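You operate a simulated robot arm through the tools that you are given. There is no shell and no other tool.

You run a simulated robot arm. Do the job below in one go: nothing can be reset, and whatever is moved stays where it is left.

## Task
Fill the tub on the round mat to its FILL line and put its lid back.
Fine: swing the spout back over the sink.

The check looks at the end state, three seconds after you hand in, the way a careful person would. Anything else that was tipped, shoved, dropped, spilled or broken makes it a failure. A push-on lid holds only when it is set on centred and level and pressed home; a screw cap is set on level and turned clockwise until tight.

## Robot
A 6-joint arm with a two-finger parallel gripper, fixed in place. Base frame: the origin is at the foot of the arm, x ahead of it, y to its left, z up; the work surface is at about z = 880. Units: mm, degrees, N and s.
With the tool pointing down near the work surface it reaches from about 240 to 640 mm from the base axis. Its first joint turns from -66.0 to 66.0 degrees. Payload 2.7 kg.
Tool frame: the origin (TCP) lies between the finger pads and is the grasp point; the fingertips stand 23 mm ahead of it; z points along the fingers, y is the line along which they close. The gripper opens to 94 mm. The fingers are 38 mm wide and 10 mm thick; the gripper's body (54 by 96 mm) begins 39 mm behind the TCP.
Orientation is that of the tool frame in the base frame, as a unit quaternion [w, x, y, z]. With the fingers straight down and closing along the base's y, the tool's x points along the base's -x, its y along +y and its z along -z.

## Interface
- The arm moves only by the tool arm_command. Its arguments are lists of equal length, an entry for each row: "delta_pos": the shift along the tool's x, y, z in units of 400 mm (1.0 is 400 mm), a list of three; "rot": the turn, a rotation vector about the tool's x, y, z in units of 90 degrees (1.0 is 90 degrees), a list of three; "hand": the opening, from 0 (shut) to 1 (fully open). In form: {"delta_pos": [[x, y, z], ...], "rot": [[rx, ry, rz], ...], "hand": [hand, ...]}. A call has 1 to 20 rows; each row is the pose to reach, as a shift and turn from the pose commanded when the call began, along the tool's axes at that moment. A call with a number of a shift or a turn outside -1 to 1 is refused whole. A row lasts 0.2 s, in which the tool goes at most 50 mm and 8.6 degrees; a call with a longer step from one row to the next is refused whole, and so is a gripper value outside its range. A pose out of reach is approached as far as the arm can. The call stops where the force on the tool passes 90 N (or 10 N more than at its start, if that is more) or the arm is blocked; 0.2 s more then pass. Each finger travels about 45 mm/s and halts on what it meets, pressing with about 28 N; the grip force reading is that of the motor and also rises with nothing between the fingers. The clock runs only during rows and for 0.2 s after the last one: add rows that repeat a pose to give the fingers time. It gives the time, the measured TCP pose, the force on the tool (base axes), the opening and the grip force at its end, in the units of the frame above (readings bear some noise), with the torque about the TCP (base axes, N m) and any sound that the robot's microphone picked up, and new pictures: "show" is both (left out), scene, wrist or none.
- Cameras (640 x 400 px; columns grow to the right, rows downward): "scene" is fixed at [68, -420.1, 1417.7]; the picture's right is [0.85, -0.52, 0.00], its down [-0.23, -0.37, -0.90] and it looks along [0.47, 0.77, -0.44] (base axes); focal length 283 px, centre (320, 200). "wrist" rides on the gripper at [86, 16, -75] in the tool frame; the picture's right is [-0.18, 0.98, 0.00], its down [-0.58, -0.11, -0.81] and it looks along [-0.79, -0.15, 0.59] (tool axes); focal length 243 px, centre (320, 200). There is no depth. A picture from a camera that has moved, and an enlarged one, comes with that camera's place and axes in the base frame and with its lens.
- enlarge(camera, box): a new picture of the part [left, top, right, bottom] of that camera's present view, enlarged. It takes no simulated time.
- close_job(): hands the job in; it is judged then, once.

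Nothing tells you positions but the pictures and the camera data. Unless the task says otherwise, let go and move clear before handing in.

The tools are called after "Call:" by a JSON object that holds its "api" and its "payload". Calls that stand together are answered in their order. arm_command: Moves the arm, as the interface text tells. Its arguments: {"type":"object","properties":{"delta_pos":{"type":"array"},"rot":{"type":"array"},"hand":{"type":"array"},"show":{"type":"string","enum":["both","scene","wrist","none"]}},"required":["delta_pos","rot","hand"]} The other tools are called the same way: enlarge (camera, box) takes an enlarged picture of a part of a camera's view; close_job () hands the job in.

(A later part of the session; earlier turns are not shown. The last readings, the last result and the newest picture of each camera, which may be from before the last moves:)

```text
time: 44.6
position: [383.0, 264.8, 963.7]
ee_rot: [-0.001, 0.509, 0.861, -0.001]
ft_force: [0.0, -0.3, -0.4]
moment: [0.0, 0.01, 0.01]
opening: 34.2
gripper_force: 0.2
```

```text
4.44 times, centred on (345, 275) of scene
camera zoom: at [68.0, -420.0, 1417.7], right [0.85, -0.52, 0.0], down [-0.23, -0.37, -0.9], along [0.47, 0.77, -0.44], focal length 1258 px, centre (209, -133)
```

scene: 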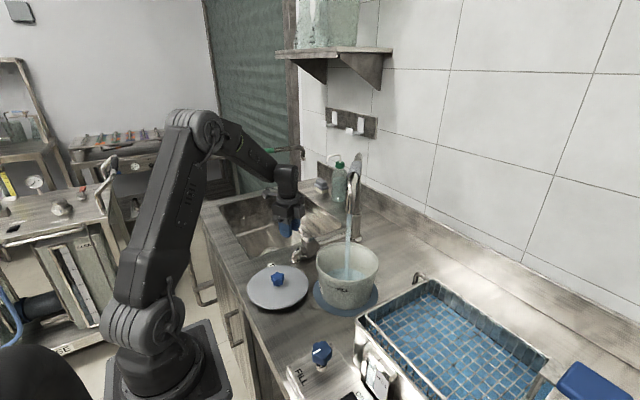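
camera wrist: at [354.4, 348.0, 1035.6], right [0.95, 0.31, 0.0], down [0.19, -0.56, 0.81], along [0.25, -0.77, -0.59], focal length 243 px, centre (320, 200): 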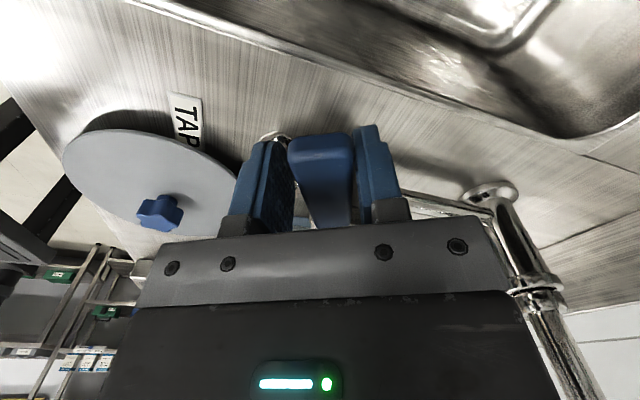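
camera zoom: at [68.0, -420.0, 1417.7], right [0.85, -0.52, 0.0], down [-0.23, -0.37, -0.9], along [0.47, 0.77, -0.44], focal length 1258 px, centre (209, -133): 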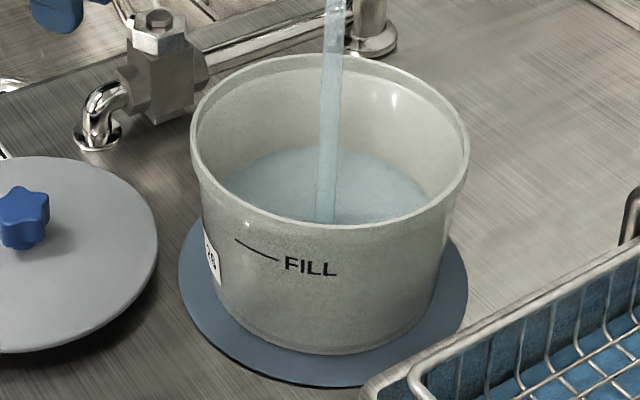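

Call:
{"api": "arm_command", "payload": {"delta_pos": [[0, 0, 0], [0, 0, 0], [0, 0, 0], [0, 0, 0], [0, 0, 0], [0, 0, 0], [0, 0, 0], [0, 0, 0], [0, 0, 0]], "rot": [[0, 0, 0], [0, 0, 0], [0, 0, 0], [0, 0, 0], [0, 0, 0], [0, 0, 0], [0, 0, 0], [0, 0, 0], [0, 0, 0]], "hand": [0.36, 0.36, 0.36, 0.36, 0.36, 0.36, 0.36, 0.36, 0.36], "show": "none"}}

Call:
{"api": "enlarge", "payload": {"camera": "scene", "box": [300, 230, 390, 320]}}

```text
time: 46.6
position: [383.0, 264.7, 962.4]
ee_rot: [-0.001, 0.509, 0.861, -0.001]
ft_force: [0.9, 1.2, -0.9]
moment: [0.02, 0.01, 0.0]
opening: 33.9
gripper_force: 0.2
```

```text
4.44 times, centred on (345, 275) of scene
camera zoom: at [68.0, -420.1, 1417.7], right [0.85, -0.52, 0.0], down [-0.23, -0.37, -0.9], along [0.47, 0.77, -0.44], focal length 1258 px, centre (209, -133)
```

zoom: 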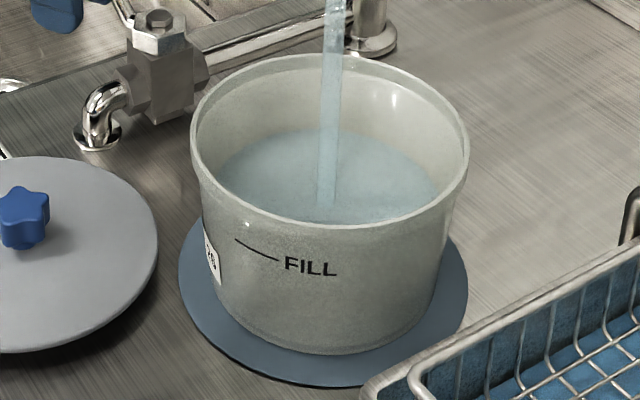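

Call:
{"api": "enlarge", "payload": {"camera": "scene", "box": [336, 270, 386, 305]}}

Call:
{"api": "enlarge", "payload": {"camera": "scene", "box": [312, 238, 384, 288]}}

Call:
{"api": "enlarge", "payload": {"camera": "scene", "box": [310, 270, 360, 315]}}

```text
11.43 times, centred on (361, 288) of scene
camera zoom: at [68.0, -420.1, 1417.7], right [0.85, -0.52, 0.0], down [-0.23, -0.37, -0.9], along [0.47, 0.77, -0.44], focal length 3235 px, centre (-149, -800)
```

zoom: 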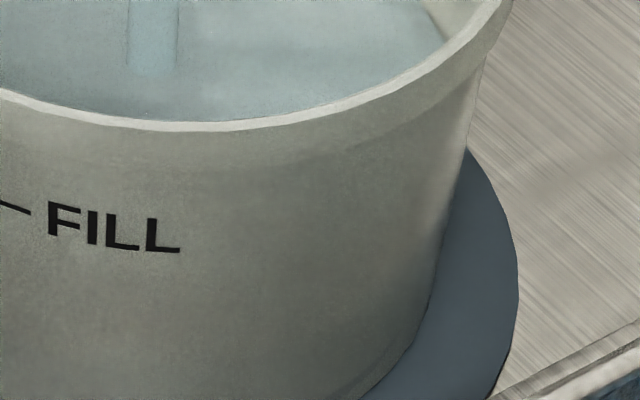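

```text
8.00 times, centred on (348, 263) of scene
camera zoom: at [68.0, -420.1, 1417.7], right [0.85, -0.52, 0.0], down [-0.23, -0.37, -0.9], along [0.47, 0.77, -0.44], focal length 2264 px, centre (96, -304)
```

zoom: 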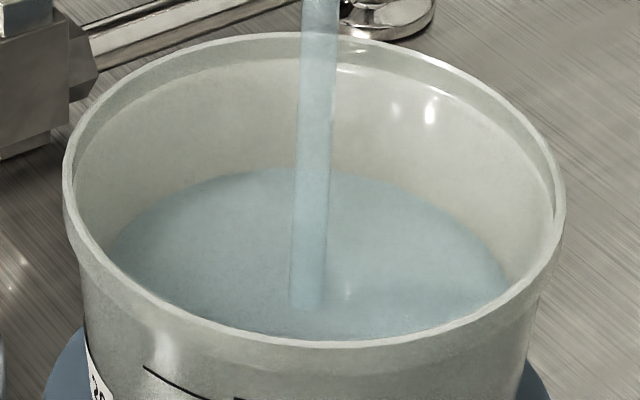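

```text
8.89 times, centred on (335, 292) of scene
camera zoom: at [68.0, -420.1, 1417.7], right [0.85, -0.52, 0.0], down [-0.23, -0.37, -0.9], along [0.47, 0.77, -0.44], focal length 2516 px, centre (187, -622)
```

zoom: 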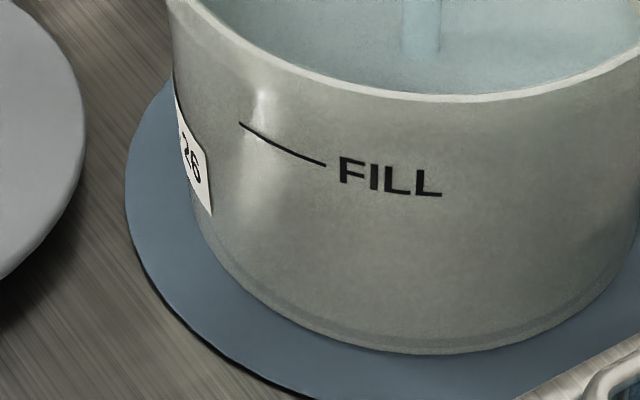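

I put the FILL line at z ≈ 950 and the water now at about 937, rising about 5 mm/s. I'll hold one more second and then swing the lever back closed in the same call, leaving a little to top up.

Call:
{"api": "arm_command", "payload": {"delta_pos": [[0, 0, 0], [0, 0, 0], [0, 0, 0], [0, 0, 0], [0, 0, 0], [-0.0016, 0.0204, 0], [-0.0056, 0.0405, 0], [-0.012, 0.0598, 0], [-0.0207, 0.0783, 0], [-0.0283, 0.0909, 0], [-0.0283, 0.0909, 0]], "rot": [[0, 0, 0], [0, 0, 0], [0, 0, 0], [0, 0, 0], [0, 0, 0], [0, 0, 0.0778], [0, 0, 0.1556], [0, 0, 0.2333], [0, 0, 0.3111], [0, 0, 0.3667], [0, 0, 0.3667]], "hand": [0.36, 0.36, 0.36, 0.36, 0.36, 0.36, 0.36, 0.36, 0.36, 0.36, 0.36], "show": "scene"}}

Call:
{"api": "enlarge", "payload": {"camera": "scene", "box": [312, 238, 384, 288]}}

Call:
{"api": "enlarge", "payload": {"camera": "scene", "box": [290, 150, 390, 250]}}

```text
time: 49.0
position: [419.5, 272.4, 962.5]
ee_rot: [0.0, 0.732, 0.681, -0.001]
ft_force: [-7.6, -3.0, 3.0]
moment: [0.05, -0.05, 0.17]
opening: 37.2
gripper_force: 3.9
```

scene: 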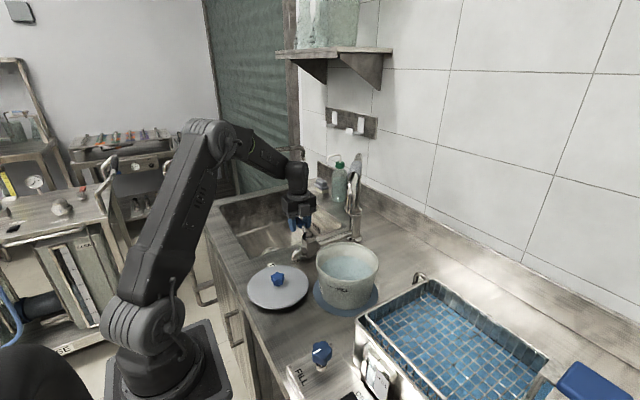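

```text
8.00 times, centred on (348, 263) of scene
camera zoom: at [67.7, -420.1, 1417.7], right [0.85, -0.52, 0.0], down [-0.23, -0.37, -0.9], along [0.47, 0.77, -0.44], focal length 2264 px, centre (96, -304)
```

zoom: 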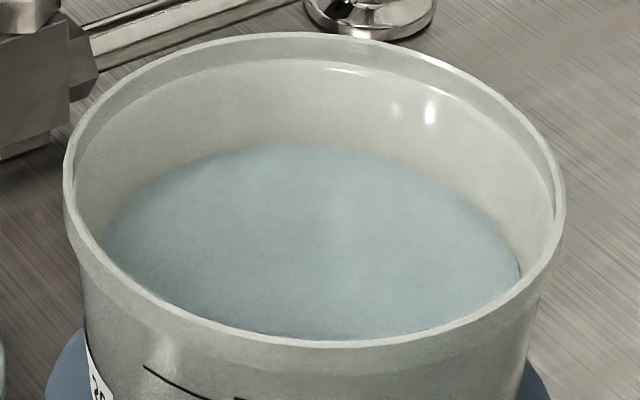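

```text
4.00 times, centred on (340, 200) of scene
camera zoom: at [67.7, -420.1, 1417.7], right [0.85, -0.52, 0.0], down [-0.23, -0.37, -0.9], along [0.47, 0.77, -0.44], focal length 1132 px, centre (240, 200)
```

zoom: 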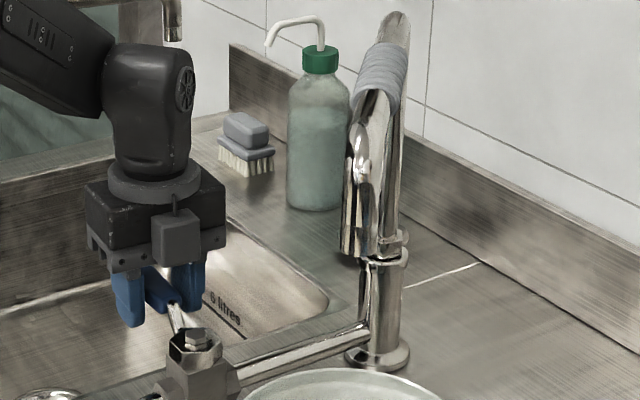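

The tap is shut again and the water stands at about z = 946, roughly 4 mm short of the line at 950. I'll give one short pulse: open a little and close at once.

Call:
{"api": "arm_command", "payload": {"delta_pos": [[-0.0009, -0.0204, 0], [-0.0044, -0.0406, 0], [-0.0102, -0.0602, 0], [-0.0197, -0.0815, 0], [-0.0102, -0.0602, 0], [-0.0044, -0.0406, 0], [-0.0009, -0.0204, 0], [0, 0, 0], [0, 0, 0]], "rot": [[0, 0, -0.0778], [0, 0, -0.1556], [0, 0, -0.2333], [0, 0, -0.3222], [0, 0, -0.2333], [0, 0, -0.1556], [0, 0, -0.0778], [0, 0, 0], [0, 0, 0]], "hand": [0.36, 0.36, 0.36, 0.36, 0.36, 0.36, 0.36, 0.36, 0.36], "show": "scene"}}

Call:
{"api": "enlarge", "payload": {"camera": "scene", "box": [312, 238, 384, 288]}}

Call:
{"api": "enlarge", "payload": {"camera": "scene", "box": [290, 150, 390, 250]}}

```text
time: 51.0
position: [419.0, 271.9, 962.7]
ee_rot: [0.0, 0.732, 0.681, -0.001]
ft_force: [-6.6, -1.7, 1.9]
moment: [0.04, 0.02, 0.17]
opening: 36.7
gripper_force: 2.9
```

scene: 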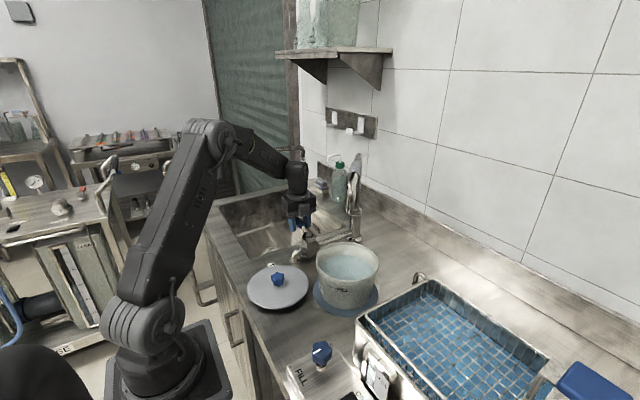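

```text
8.00 times, centred on (348, 263) of scene
camera zoom: at [67.8, -420.1, 1417.7], right [0.85, -0.52, 0.0], down [-0.23, -0.37, -0.9], along [0.47, 0.77, -0.44], focal length 2264 px, centre (96, -304)
```

zoom: 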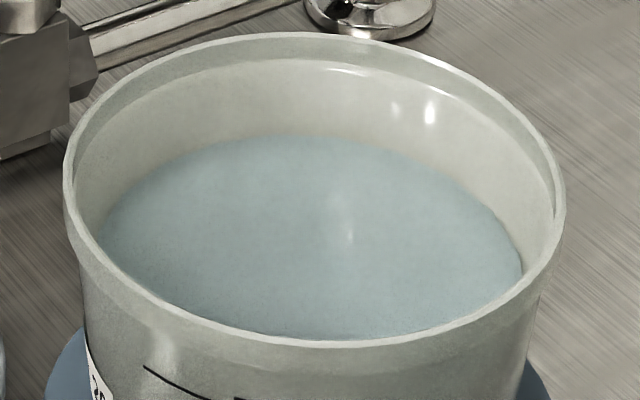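

```text
4.00 times, centred on (340, 200) of scene
camera zoom: at [67.8, -420.1, 1417.7], right [0.85, -0.52, 0.0], down [-0.23, -0.37, -0.9], along [0.47, 0.77, -0.44], focal length 1132 px, centre (240, 200)
```

zoom: 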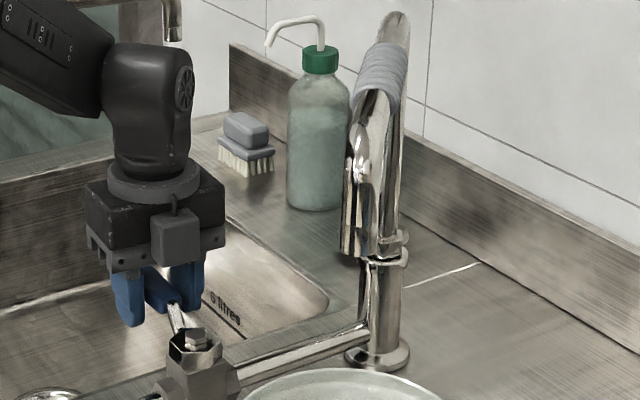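

The water now stands at about z = 949–950, very near the line. I'll zoom in closely on the tub's outline and line to be sure before leaving the tap.

Call:
{"api": "enlarge", "payload": {"camera": "scene", "box": [312, 258, 344, 304]}}

Call:
{"api": "enlarge", "payload": {"camera": "scene", "box": [356, 258, 388, 304]}}

Call:
{"api": "enlarge", "payload": {"camera": "scene", "box": [320, 238, 380, 276]}}

```text
8.70 times, centred on (328, 281) of scene
camera zoom: at [67.8, -420.1, 1417.7], right [0.85, -0.52, 0.0], down [-0.23, -0.37, -0.9], along [0.47, 0.77, -0.44], focal length 2461 px, centre (250, -504)
```

zoom: 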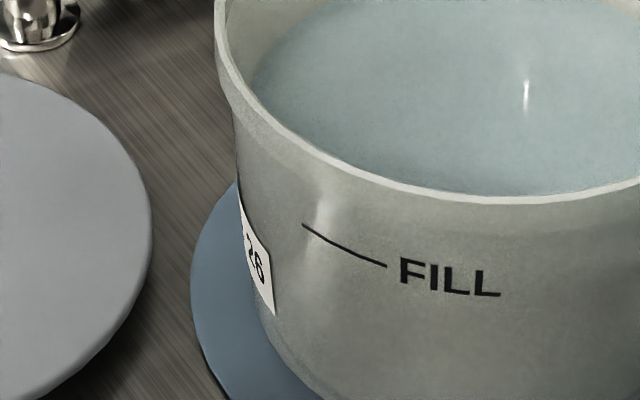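

```text
8.70 times, centred on (372, 281) of scene
camera zoom: at [67.8, -420.1, 1417.7], right [0.85, -0.52, 0.0], down [-0.23, -0.37, -0.9], along [0.47, 0.77, -0.44], focal length 2461 px, centre (-132, -504)
```

zoom: 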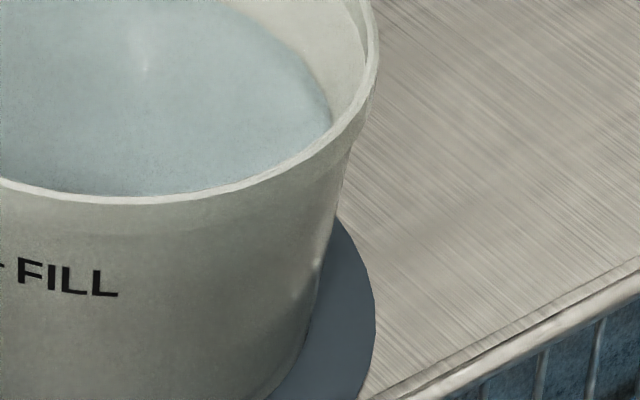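

```text
10.53 times, centred on (350, 257) of scene
camera zoom: at [67.8, -420.1, 1417.7], right [0.85, -0.52, 0.0], down [-0.23, -0.37, -0.9], along [0.47, 0.77, -0.44], focal length 2979 px, centre (4, -400)
```

zoom: 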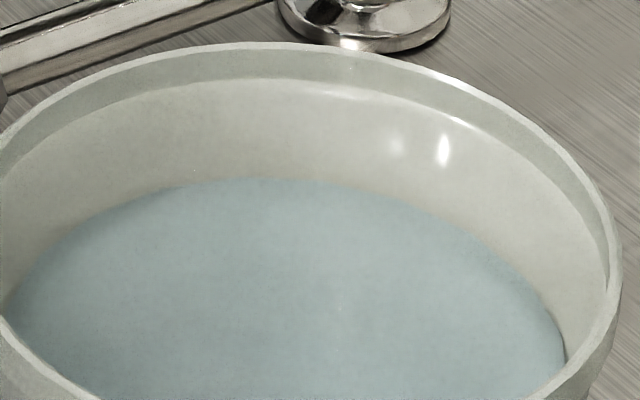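

Careful measuring puts the line at about z = 951 and the water at about 948.5, so I'll add one smaller pulse of about 2 mm.

Call:
{"api": "arm_command", "payload": {"delta_pos": [[-0.0013, -0.0233, 0], [-0.0058, -0.0463, 0], [-0.0134, -0.0683, 0], [-0.0058, -0.0463, 0], [-0.0013, -0.0233, 0], [0, 0, 0], [0, 0, 0], [0, 0, 0]], "rot": [[0, 0, -0.0889], [0, 0, -0.1778], [0, 0, -0.2667], [0, 0, -0.1778], [0, 0, -0.0889], [0, 0, 0], [0, 0, 0], [0, 0, 0]], "hand": [0.36, 0.36, 0.36, 0.36, 0.36, 0.36, 0.36, 0.36], "show": "scene"}}

Call:
{"api": "enlarge", "payload": {"camera": "scene", "box": [312, 238, 384, 288]}}

Call:
{"api": "enlarge", "payload": {"camera": "scene", "box": [320, 238, 380, 276]}}

Call:
{"api": "enlarge", "payload": {"camera": "scene", "box": [300, 160, 390, 250]}}

```text
time: 52.8
position: [419.4, 273.6, 961.7]
ee_rot: [0.001, 0.733, 0.68, -0.001]
ft_force: [-6.1, -2.9, 1.4]
moment: [0.01, 0.0, 0.19]
opening: 36.4
gripper_force: 2.6
```

scene: 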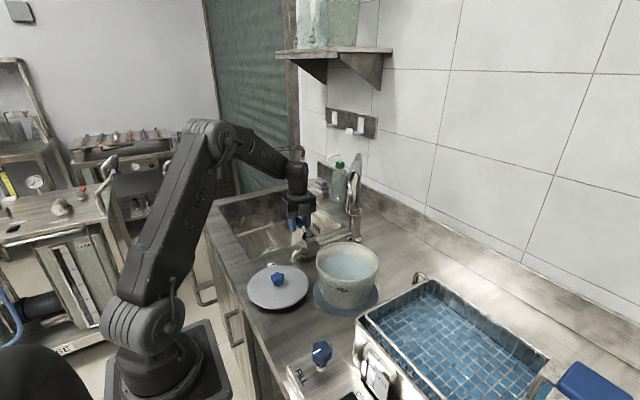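

```text
8.00 times, centred on (348, 263) of scene
camera zoom: at [67.8, -420.1, 1417.7], right [0.85, -0.52, 0.0], down [-0.23, -0.37, -0.9], along [0.47, 0.77, -0.44], focal length 2264 px, centre (96, -304)
```

zoom: 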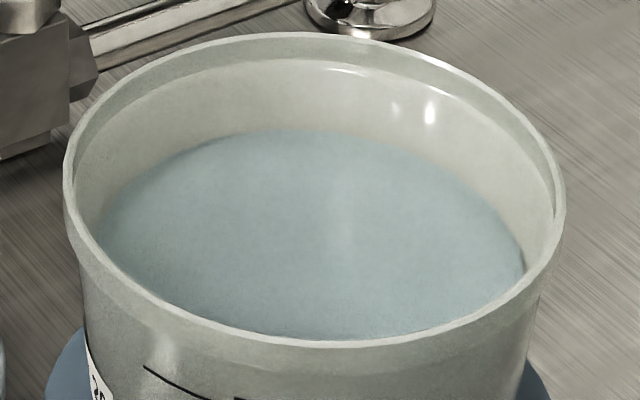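

```text
10.53 times, centred on (350, 257) of scene
camera zoom: at [67.8, -420.1, 1417.7], right [0.85, -0.52, 0.0], down [-0.23, -0.37, -0.9], along [0.47, 0.77, -0.44], focal length 2979 px, centre (4, -400)
```

zoom: 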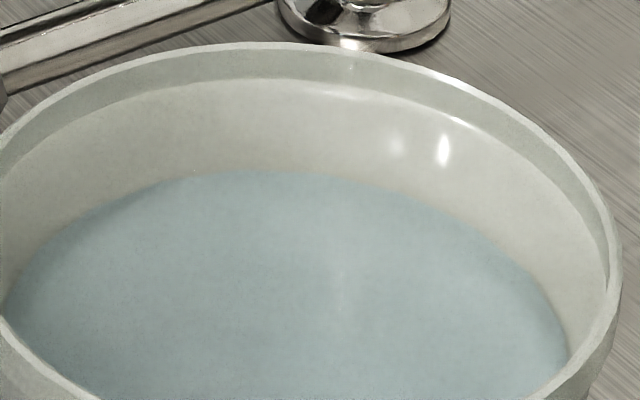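

```text
4.44 times, centred on (345, 205) of scene
camera zoom: at [67.8, -420.1, 1417.7], right [0.85, -0.52, 0.0], down [-0.23, -0.37, -0.9], along [0.47, 0.77, -0.44], focal length 1258 px, centre (209, 178)
```

zoom: 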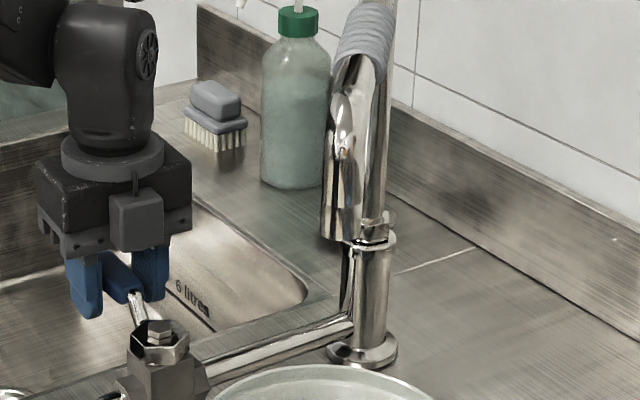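

Water is now at the line (about z = 951) and the tap is shut. Next I release the lever, rise, and begin turning toward the spout again.

Call:
{"api": "arm_command", "payload": {"delta_pos": [[0, -0.01, 0], [0, -0.01, 0], [0, -0.01, -0.08], [0, -0.01, -0.18], [0, -0.01, -0.28], [0, -0.01, -0.38], [0, -0.01, -0.48], [0, -0.01, -0.58], [0, -0.01, -0.68], [0, -0.01, -0.77], [-0.05, 0.01, -0.77], [-0.1, 0.03, -0.77], [-0.15, 0.05, -0.77], [-0.205, 0.068, -0.77], [-0.205, 0.068, -0.77]], "rot": [[0, 0, 0], [0, 0, 0], [0, 0, 0], [0, 0, -0.09], [0, 0, -0.18], [0, 0, -0.27], [0, 0, -0.36], [0, 0, -0.45], [0, 0, -0.54], [0, 0, -0.63], [0, 0, -0.72], [0, 0, -0.81], [0, 0, -0.9], [0, 0, -0.945], [0, 0, -0.945]], "hand": [0.5, 0.6, 0.6, 0.6, 0.6, 0.7, 0.8, 0.8, 0.8, 0.8, 0.8, 0.8, 0.8, 0.8, 0.8]}}

Call:
{"api": "enlarge", "payload": {"camera": "scene", "box": [270, 150, 400, 310]}}

```text
time: 56.0
position: [440.8, 187.5, 1270.4]
ee_rot: [-0.001, 0.079, 0.997, -0.001]
ft_force: [0.4, 0.1, -0.8]
moment: [-0.01, 0.0, 0.02]
opening: 75.2
gripper_force: 0.0
camera wrist: at [358.3, 217.1, 1344.5], right [0.34, 0.94, 0.0], down [0.56, -0.2, 0.81], along [0.76, -0.27, -0.59], focal length 243 px, centre (320, 200)
```

scene: 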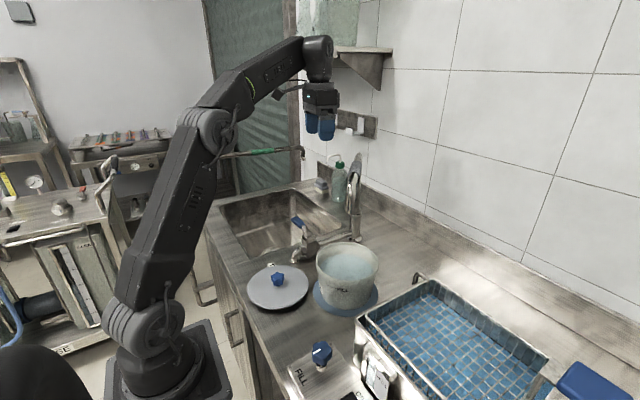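
wrist: 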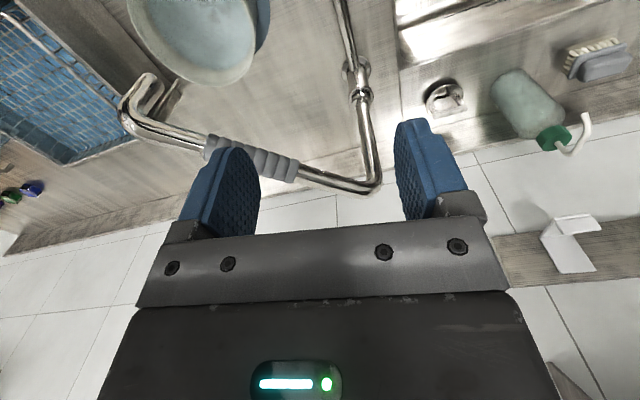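

```text
2.50 times, centred on (335, 230) of scene
camera zoom: at [68.0, -420.1, 1417.7], right [0.85, -0.52, 0.0], down [-0.23, -0.37, -0.9], along [0.47, 0.77, -0.44], focal length 708 px, centre (282, 125)
```

zoom: 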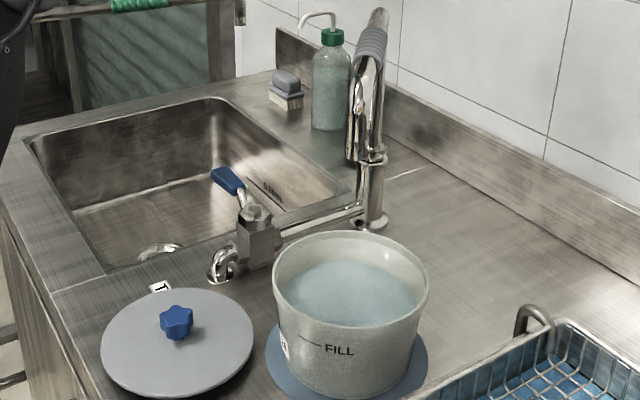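

Lever is shut and no water runs. Now I turn the rest of the way and hover over the spout's grip.

Call:
{"api": "arm_command", "payload": {"delta_pos": [[-0.0191, -0.0245, 0], [-0.0383, -0.049, 0], [-0.0574, -0.0735, 0], [-0.0765, -0.098, 0], [-0.0956, -0.1225, 0], [-0.1148, -0.147, 0], [-0.1339, -0.1715, 0], [-0.153, -0.196, 0], [-0.153, -0.196, 0]], "rot": [[0, 0, -0.0773], [0, 0, -0.1545], [0, 0, -0.2318], [0, 0, -0.309], [0, 0, -0.3863], [0, 0, -0.4635], [0, 0, -0.5408], [0, 0, -0.618], [0, 0, -0.618]], "hand": [0.8, 0.8, 0.8, 0.8, 0.8, 0.8, 0.8, 0.8, 0.8]}}

Call:
{"api": "enlarge", "payload": {"camera": "wrist", "box": [200, 0, 440, 220]}}

```text
time: 58.0
position: [488.4, 101.2, 1270.4]
ee_rot: [-0.001, -0.395, 0.919, -0.001]
ft_force: [-0.2, 0.5, -0.6]
moment: [0.01, -0.02, 0.01]
opening: 75.1
gripper_force: 0.0
camera wrist: at [417.6, 49.4, 1343.4], right [-0.59, 0.81, 0.0], down [0.48, 0.35, 0.81], along [0.65, 0.47, -0.59], focal length 243 px, centre (320, 200)
```

scene: 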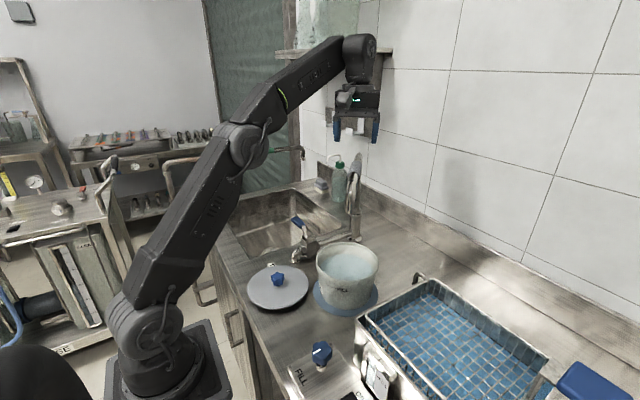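
wrist: 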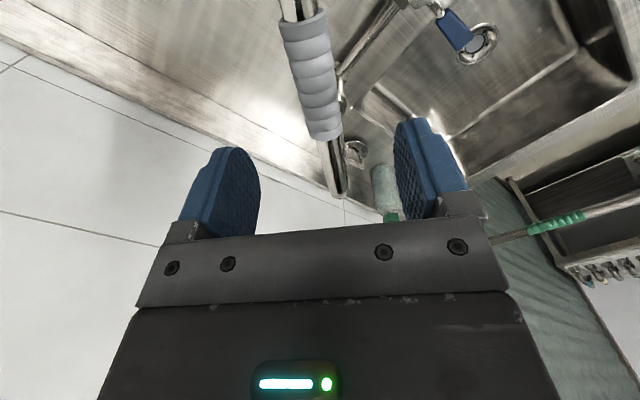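

```text
1.82 times, centred on (320, 110) of wrist
camera zoom: at [417.6, 49.4, 1343.4], right [-0.59, 0.81, 0.0], down [0.48, 0.35, 0.81], along [0.65, 0.47, -0.59], focal length 441 px, centre (320, 364)
```

zoom: 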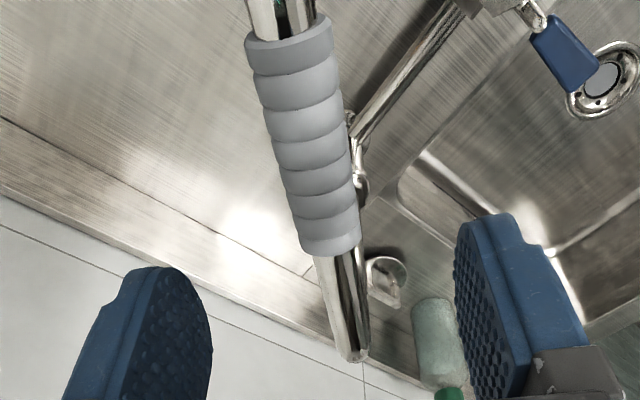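

The grip is between the fingers, about 6 mm to one side. I'll correct, descend 90 mm and narrow the fingers around it.

Call:
{"api": "arm_command", "payload": {"delta_pos": [[0, -0.0125, 0.06], [0, -0.0125, 0.12], [0, -0.0125, 0.18], [0, -0.0125, 0.225], [0, -0.0125, 0.225], [0, -0.0125, 0.225], [0, -0.0125, 0.225], [0, -0.0125, 0.225]], "rot": [[0, 0, 0], [0, 0, 0], [0, 0, 0], [0, 0, 0], [0, 0, 0], [0, 0, 0], [0, 0, 0], [0, 0, 0]], "hand": [0.8, 0.8, 0.8, 0.8, 0.6, 0.45, 0.35, 0.35]}}

Call:
{"api": "enlarge", "payload": {"camera": "wrist", "box": [200, 60, 440, 240]}}

Call:
{"api": "enlarge", "payload": {"camera": "scene", "box": [290, 110, 400, 210]}}

```text
time: 59.8
position: [493.1, 98.4, 1179.9]
ee_rot: [-0.001, -0.394, 0.919, 0.0]
ft_force: [0.0, 0.2, 0.9]
moment: [0.02, 0.01, 0.01]
opening: 32.9
gripper_force: 0.1
camera wrist: at [421.8, 47.0, 1253.5], right [-0.59, 0.81, 0.0], down [0.48, 0.35, 0.81], along [0.65, 0.47, -0.59], focal length 243 px, centre (320, 200)
```

scene: 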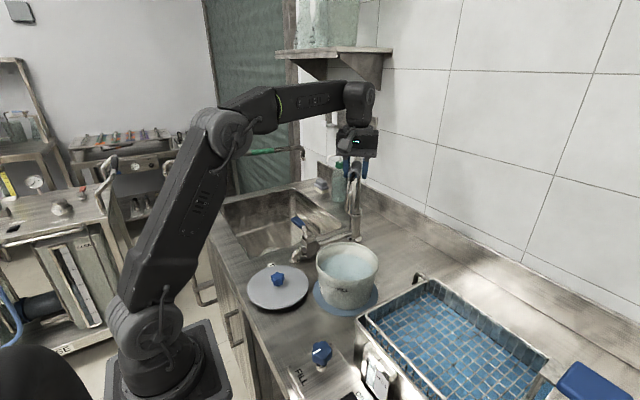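
wrist: 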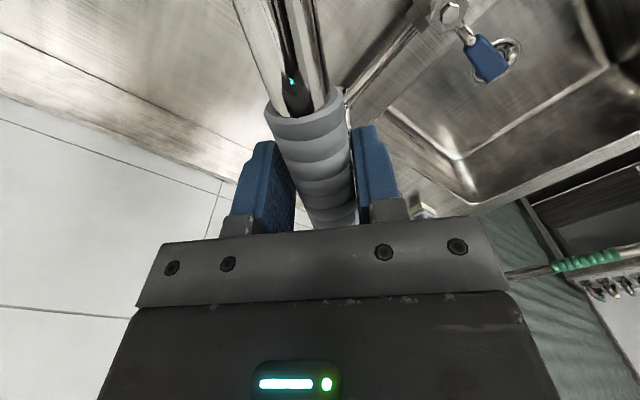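

```text
2.22 times, centred on (320, 150) of wrist
camera zoom: at [421.8, 47.0, 1253.5], right [-0.59, 0.81, 0.0], down [0.48, 0.35, 0.81], along [0.65, 0.47, -0.59], focal length 539 px, centre (320, 311)
```

zoom: 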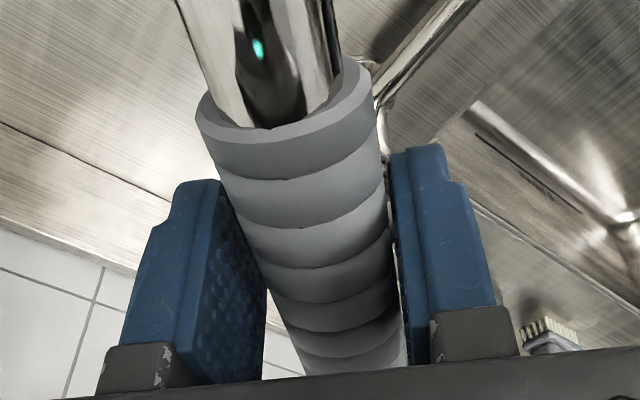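

```text
4.00 times, centred on (345, 160) of scene
camera zoom: at [68.0, -420.1, 1417.7], right [0.85, -0.52, 0.0], down [-0.23, -0.37, -0.9], along [0.47, 0.77, -0.44], focal length 1132 px, centre (220, 360)
```

zoom: 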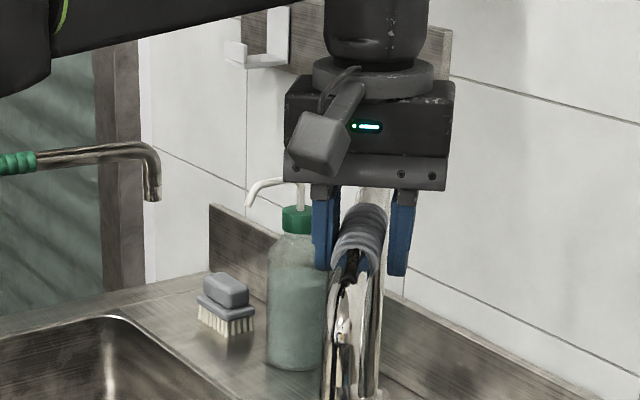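

The grip is loosely held. Now I swing the spout back clockwise, reversing the arc, to about 159° first.

Call:
{"api": "arm_command", "payload": {"delta_pos": [[-0.0015, 0.0437, 0], [-0.0082, 0.0868, 0], [-0.02, 0.1288, 0], [-0.0369, 0.169, 0], [-0.0584, 0.2069, 0], [-0.0844, 0.242, 0], [-0.1144, 0.2736, 0], [-0.148, 0.3014, 0], [-0.1847, 0.325, 0], [-0.224, 0.3439, 0]], "rot": [[0, 0, 0.0771], [0, 0, 0.1541], [0, 0, 0.2312], [0, 0, 0.3082], [0, 0, 0.3853], [0, 0, 0.4623], [0, 0, 0.5394], [0, 0, 0.6164], [0, 0, 0.6935], [0, 0, 0.7706]], "hand": [0.35, 0.35, 0.35, 0.35, 0.35, 0.35, 0.35, 0.35, 0.35, 0.35]}}

Call:
{"api": "enlarge", "payload": {"camera": "scene", "box": [260, 120, 400, 310]}}

```text
time: 62.0
position: [455.2, 259.4, 1180.9]
ee_rot: [-0.001, 0.2, 0.98, -0.001]
ft_force: [-0.1, 0.4, -0.5]
moment: [-0.02, 0.01, 0.0]
opening: 33.2
gripper_force: 0.5
camera wrist: at [381.2, 306.8, 1253.5], right [0.55, 0.83, 0.0], down [0.49, -0.33, 0.81], along [0.67, -0.45, -0.59], focal length 243 px, centre (320, 200)
```

scene: 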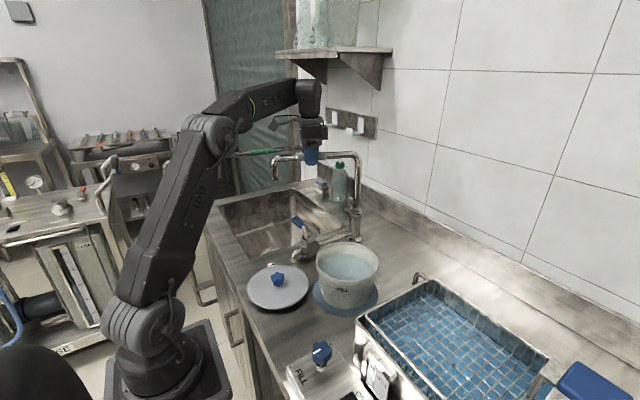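
wrist: 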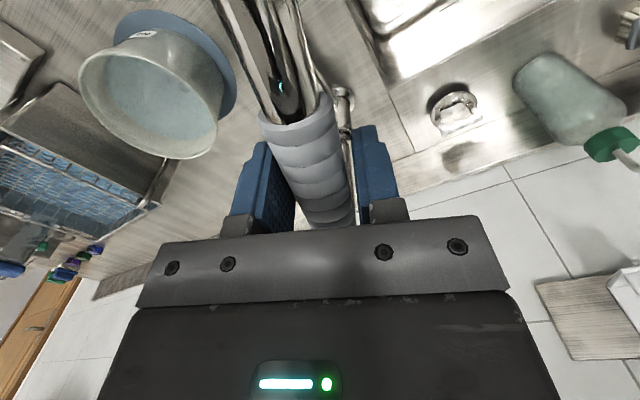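

```text
2.11 times, centred on (330, 215) of scene
camera zoom: at [67.9, -420.1, 1417.7], right [0.85, -0.52, 0.0], down [-0.23, -0.37, -0.9], along [0.47, 0.77, -0.44], focal length 596 px, centre (299, 168)
```

zoom: 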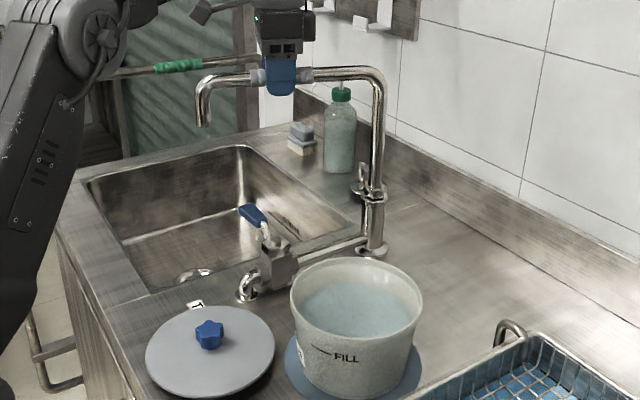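

The spout came along; now I continue the last 43° while tilting the hand outward so it stays in reach.

Call:
{"api": "arm_command", "payload": {"delta_pos": [[-0.0003, 0.0299, 0], [-0.003, 0.0598, 0], [-0.0083, 0.0892, 0], [-0.0159, 0.1182, 0], [-0.0259, 0.1464, 0], [-0.0383, 0.1737, 0], [-0.0528, 0.1998, 0], [-0.0695, 0.2247, 0], [-0.0882, 0.2481, 0]], "rot": [[-0.0493, -0.0021, 0.0529], [-0.0984, -0.0082, 0.1056], [-0.1472, -0.0184, 0.1579], [-0.1954, -0.0328, 0.2098], [-0.2431, -0.0512, 0.2611], [-0.2898, -0.0738, 0.3116], [-0.3354, -0.1004, 0.361], [-0.3798, -0.1311, 0.4093], [-0.4229, -0.1659, 0.4563]], "hand": [0.35, 0.35, 0.35, 0.35, 0.35, 0.35, 0.35, 0.35, 0.35]}}

Call:
{"api": "enlarge", "payload": {"camera": "scene", "box": [260, 100, 400, 200]}}

Call:
{"api": "enlarge", "payload": {"camera": "wrist", "box": [200, 60, 440, 240]}}

```text
time: 64.0
position: [526.4, 336.1, 1180.1]
ee_rot: [0.185, 0.51, 0.789, 0.287]
ft_force: [0.1, 0.3, -0.4]
moment: [0.0, 0.03, 0.02]
opening: 32.9
gripper_force: 0.1
camera wrist: at [458.3, 400.3, 1246.5], right [0.76, 0.14, 0.63], down [-0.31, -0.78, 0.55], along [0.57, -0.61, -0.55], focal length 243 px, centre (320, 200)
```

scene: 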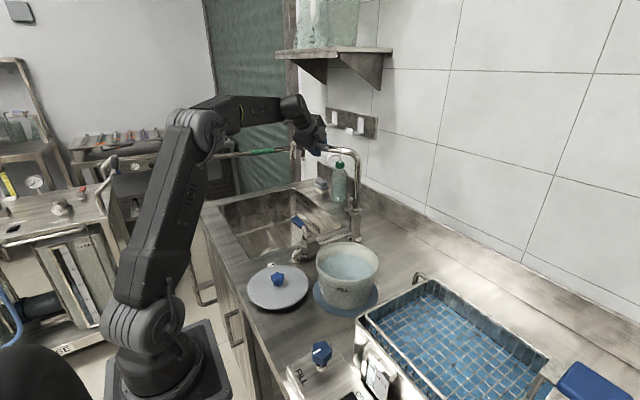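
wrist: 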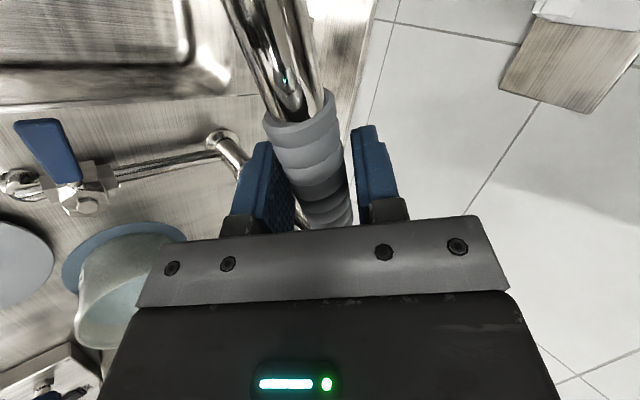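

```text
4.00 times, centred on (330, 150) of scene
camera zoom: at [68.0, -420.1, 1417.7], right [0.85, -0.52, 0.0], down [-0.23, -0.37, -0.9], along [0.47, 0.77, -0.44], focal length 1132 px, centre (280, 400)
```

zoom: 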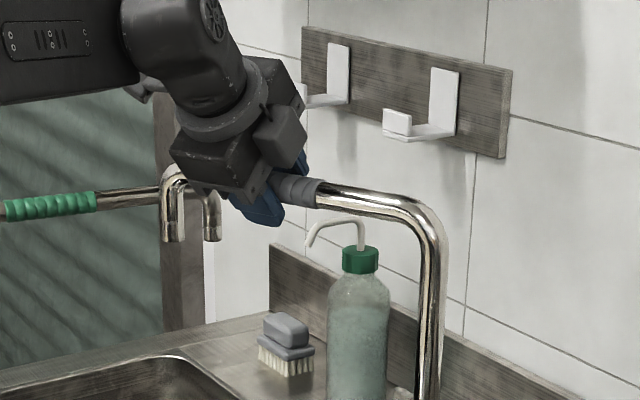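

```text
2.22 times, centred on (320, 150) of wrist
camera zoom: at [458.3, 400.3, 1246.5], right [0.76, 0.14, 0.63], down [-0.31, -0.78, 0.55], along [0.57, -0.61, -0.55], focal length 539 px, centre (320, 311)
```

zoom: 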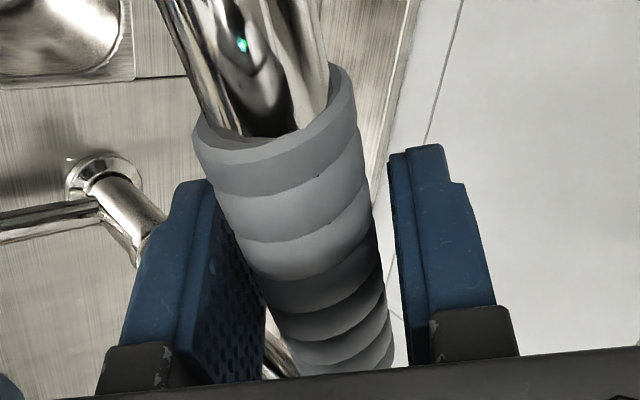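

The spout tip is back exactly where it started, over the sink. I'll open and back out along the tool axis.

Call:
{"api": "arm_command", "payload": {"delta_pos": [[0, 0, 0], [0, 0, 0], [0, 0, 0], [0, 0, -0.05], [0, 0, -0.12], [0, 0, -0.2], [0, 0, -0.26]], "rot": [[0, 0, 0], [0, 0, 0], [0, 0, 0], [0, 0, 0], [0, 0, 0], [0, 0, 0], [0, 0, 0]], "hand": [0.6, 0.8, 0.9, 0.9, 0.9, 0.9, 0.9]}}

Call:
{"api": "enlarge", "payload": {"camera": "scene", "box": [260, 100, 400, 200]}}

```text
time: 65.6
position: [464.3, 307.0, 1259.8]
ee_rot: [0.185, 0.51, 0.79, 0.286]
ft_force: [-0.2, -0.1, -0.8]
moment: [-0.01, -0.01, 0.01]
opening: 84.7
gripper_force: 0.0
camera wrist: at [395.7, 372.2, 1326.3], right [0.76, 0.14, 0.63], down [-0.31, -0.78, 0.55], along [0.57, -0.61, -0.55], focal length 243 px, centre (320, 200)
```

scene: 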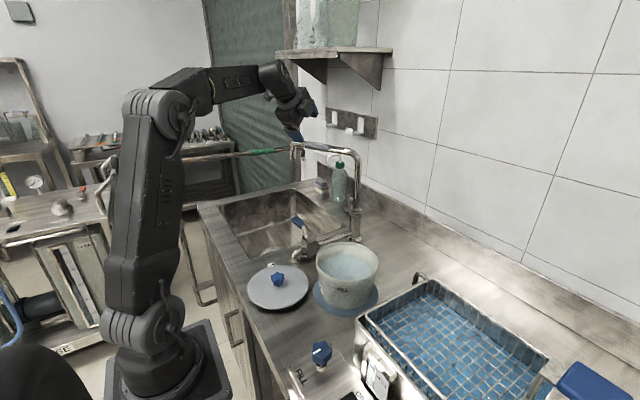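
wrist: 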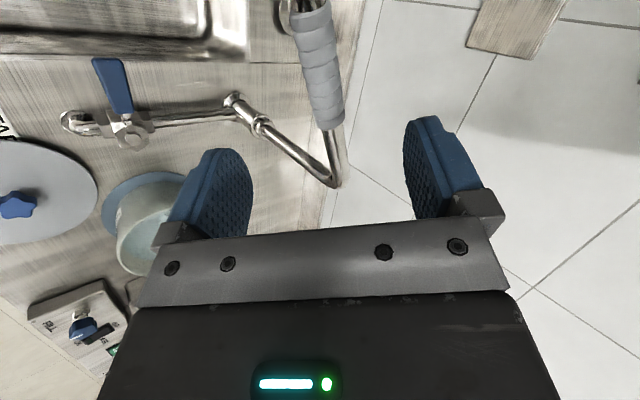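

```text
4.00 times, centred on (330, 150) of scene
camera zoom: at [68.0, -420.1, 1417.7], right [0.85, -0.52, 0.0], down [-0.23, -0.37, -0.9], along [0.47, 0.77, -0.44], focal length 1132 px, centre (280, 400)
```

zoom: 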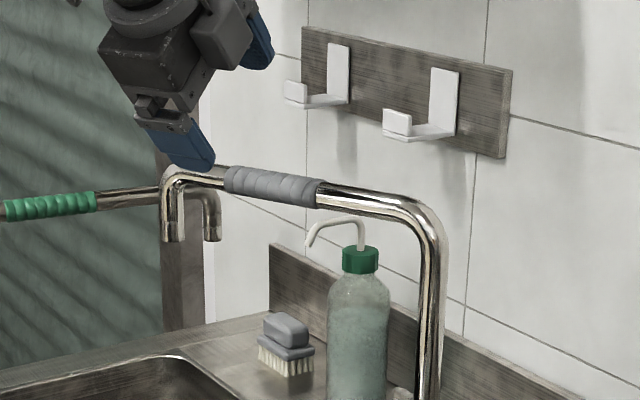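

The spout is free and in place. Now I return upright toward the lid.

Call:
{"api": "arm_command", "payload": {"delta_pos": [[-0.0162, -0.0579, -0.0099], [-0.0324, -0.1158, -0.0197], [-0.0486, -0.1737, -0.0296], [-0.0648, -0.2316, -0.0395], [-0.081, -0.2895, -0.0493], [-0.0973, -0.3475, -0.0592], [-0.1135, -0.4054, -0.069], [-0.1297, -0.4633, -0.0789], [-0.1459, -0.5212, -0.0888], [-0.1621, -0.5791, -0.0986], [-0.1783, -0.637, -0.1085], [-0.1783, -0.637, -0.1085]], "rot": [[0.0402, 0.0409, -0.0523], [0.0801, 0.0784, -0.1072], [0.1196, 0.1126, -0.1646], [0.1585, 0.1432, -0.2243], [0.1964, 0.1704, -0.2863], [0.2333, 0.1939, -0.3506], [0.2688, 0.2136, -0.4167], [0.3027, 0.2294, -0.4849], [0.3346, 0.2413, -0.5546], [0.3646, 0.2493, -0.6262], [0.3919, 0.2531, -0.699], [0.3919, 0.2531, -0.699]], "hand": [0.8, 0.7, 0.7, 0.7, 0.7, 0.7, 0.7, 0.7, 0.7, 0.7, 0.7, 0.7]}}

Call:
{"api": "enlarge", "payload": {"camera": "scene", "box": [230, 130, 400, 320]}}

```text
time: 68.2
position: [290.7, 152.0, 1129.9]
ee_rot: [0.001, -0.001, 1.0, 0.0]
ft_force: [0.4, 0.1, -0.3]
moment: [0.05, 0.01, 0.0]
opening: 65.8
gripper_force: 0.1
camera wrist: at [204.6, 167.6, 1202.7], right [0.18, 0.98, 0.0], down [0.58, -0.11, 0.81], along [0.79, -0.15, -0.59], focal length 243 px, centre (320, 200)
```

scene: 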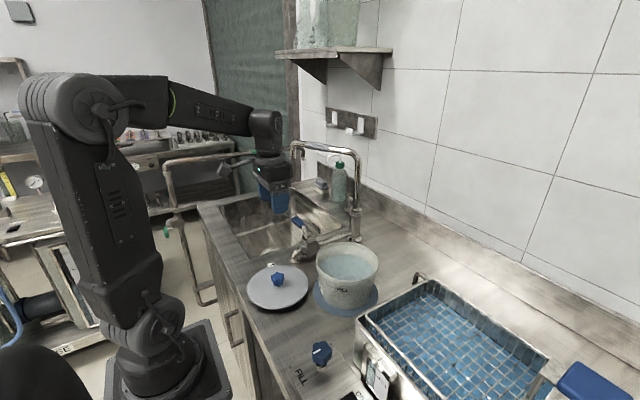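
wrist: 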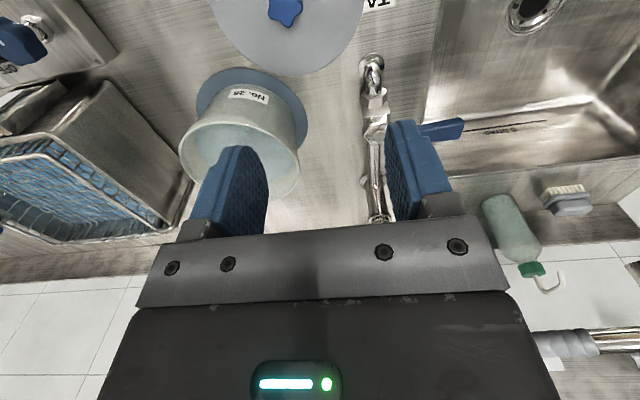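

```text
2.11 times, centred on (315, 225) of scene
camera zoom: at [68.0, -420.1, 1417.7], right [0.85, -0.52, 0.0], down [-0.23, -0.37, -0.9], along [0.47, 0.77, -0.44], focal length 596 px, centre (330, 147)
```

zoom: 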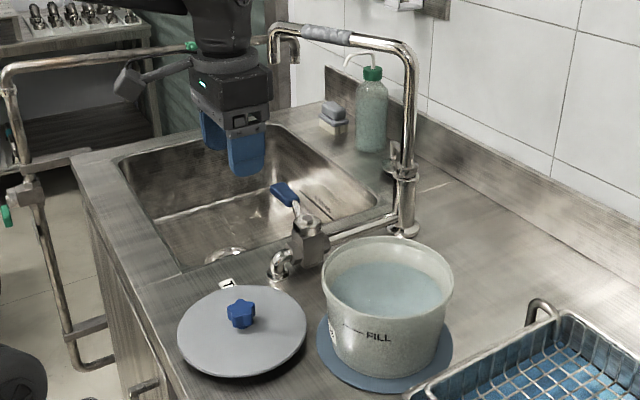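

Spout, tap and tub all look right. Moving above the lid's knob.

Call:
{"api": "arm_command", "payload": {"delta_pos": [[0.015, -0.02, 0.06], [0.03, -0.045, 0.15], [0.045, -0.07, 0.24], [0.0508, -0.0775, 0.33], [0.0508, -0.0775, 0.4125], [0.0508, -0.0775, 0.4125]], "rot": [[0, 0, 0], [0, 0, 0], [0, 0, 0], [0, 0, 0], [0, 0, 0], [0, 0, 0]], "hand": [0.7, 0.7, 0.7, 0.7, 0.7, 0.7], "show": "wrist"}}

Call:
{"api": "enlarge", "payload": {"camera": "wrist", "box": [200, 60, 440, 240]}}

```text
time: 69.6
position: [270.3, 119.3, 963.7]
ee_rot: [0.001, 0.0, 1.0, 0.001]
ft_force: [-0.4, 0.2, 0.3]
moment: [0.01, 0.01, -0.02]
opening: 65.8
gripper_force: 0.0
camera wrist: at [183.9, 136.9, 1036.6], right [0.18, 0.98, 0.0], down [0.58, -0.11, 0.81], along [0.79, -0.15, -0.59], focal length 243 px, centre (320, 200)
```

wrist: 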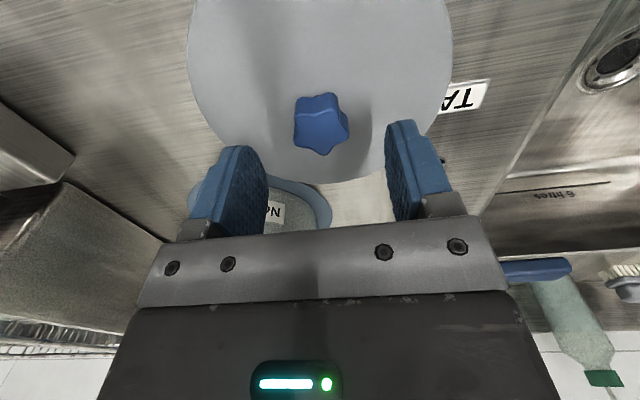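

```text
2.22 times, centred on (320, 150) of wrist
camera zoom: at [183.9, 136.9, 1036.6], right [0.18, 0.98, 0.0], down [0.58, -0.11, 0.81], along [0.79, -0.15, -0.59], focal length 539 px, centre (320, 311)
```

zoom: 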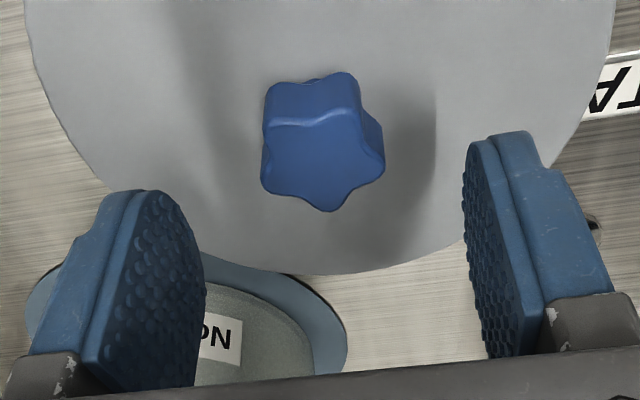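

The knob is centred between the fingers. I'll descend 40 mm and close on it.

Call:
{"api": "arm_command", "payload": {"delta_pos": [[-0.001, 0, 0.03], [-0.001, 0, 0.06], [-0.001, 0, 0.085], [-0.001, 0, 0.1], [-0.001, 0, 0.1], [-0.001, 0, 0.1], [-0.001, 0, 0.1], [-0.001, 0, 0.1], [-0.001, 0, 0.1]], "rot": [[0, 0, 0], [0, 0, 0], [0, 0, 0], [0, 0, 0], [0, 0, 0], [0, 0, 0], [0, 0, 0], [0, 0, 0], [0, 0, 0]], "hand": [0.7, 0.7, 0.7, 0.7, 0.5, 0.3, 0.15, 0.15, 0.15], "show": "wrist"}}

Call:
{"api": "enlarge", "payload": {"camera": "scene", "box": [235, 240, 325, 320]}}

```text
time: 71.6
position: [271.3, 119.5, 924.6]
ee_rot: [0.001, 0.0, 1.0, 0.0]
ft_force: [0.2, 0.9, -0.4]
moment: [0.01, 0.02, -0.02]
opening: 33.3
gripper_force: 27.9
camera wrist: at [184.5, 136.1, 997.8], right [0.18, 0.98, 0.0], down [0.58, -0.11, 0.81], along [0.79, -0.15, -0.59], focal length 243 px, centre (320, 200)
```

wrist: 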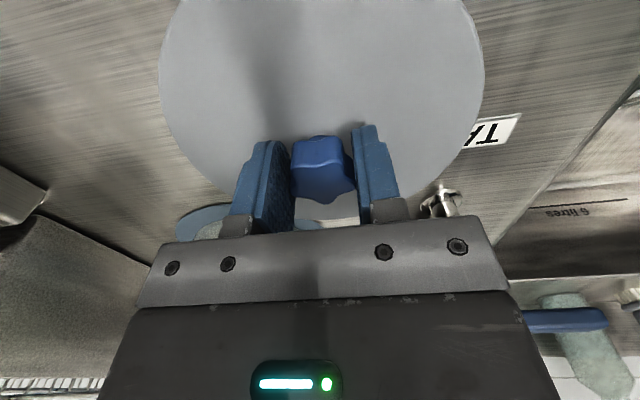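

```text
5.00 times, centred on (280, 280) of scene
camera zoom: at [68.0, -420.1, 1417.7], right [0.85, -0.52, 0.0], down [-0.23, -0.37, -0.9], along [0.47, 0.77, -0.44], focal length 1415 px, centre (520, -200)
```

zoom: 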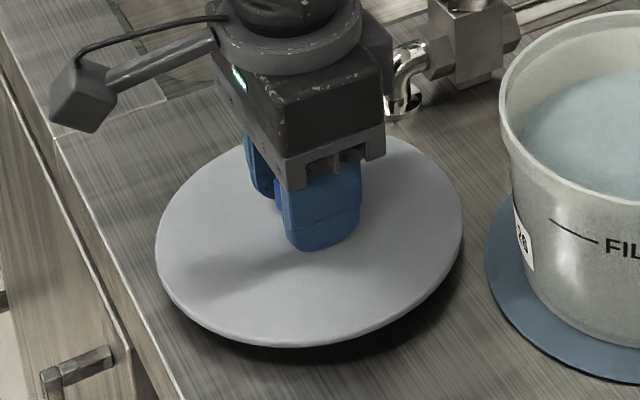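

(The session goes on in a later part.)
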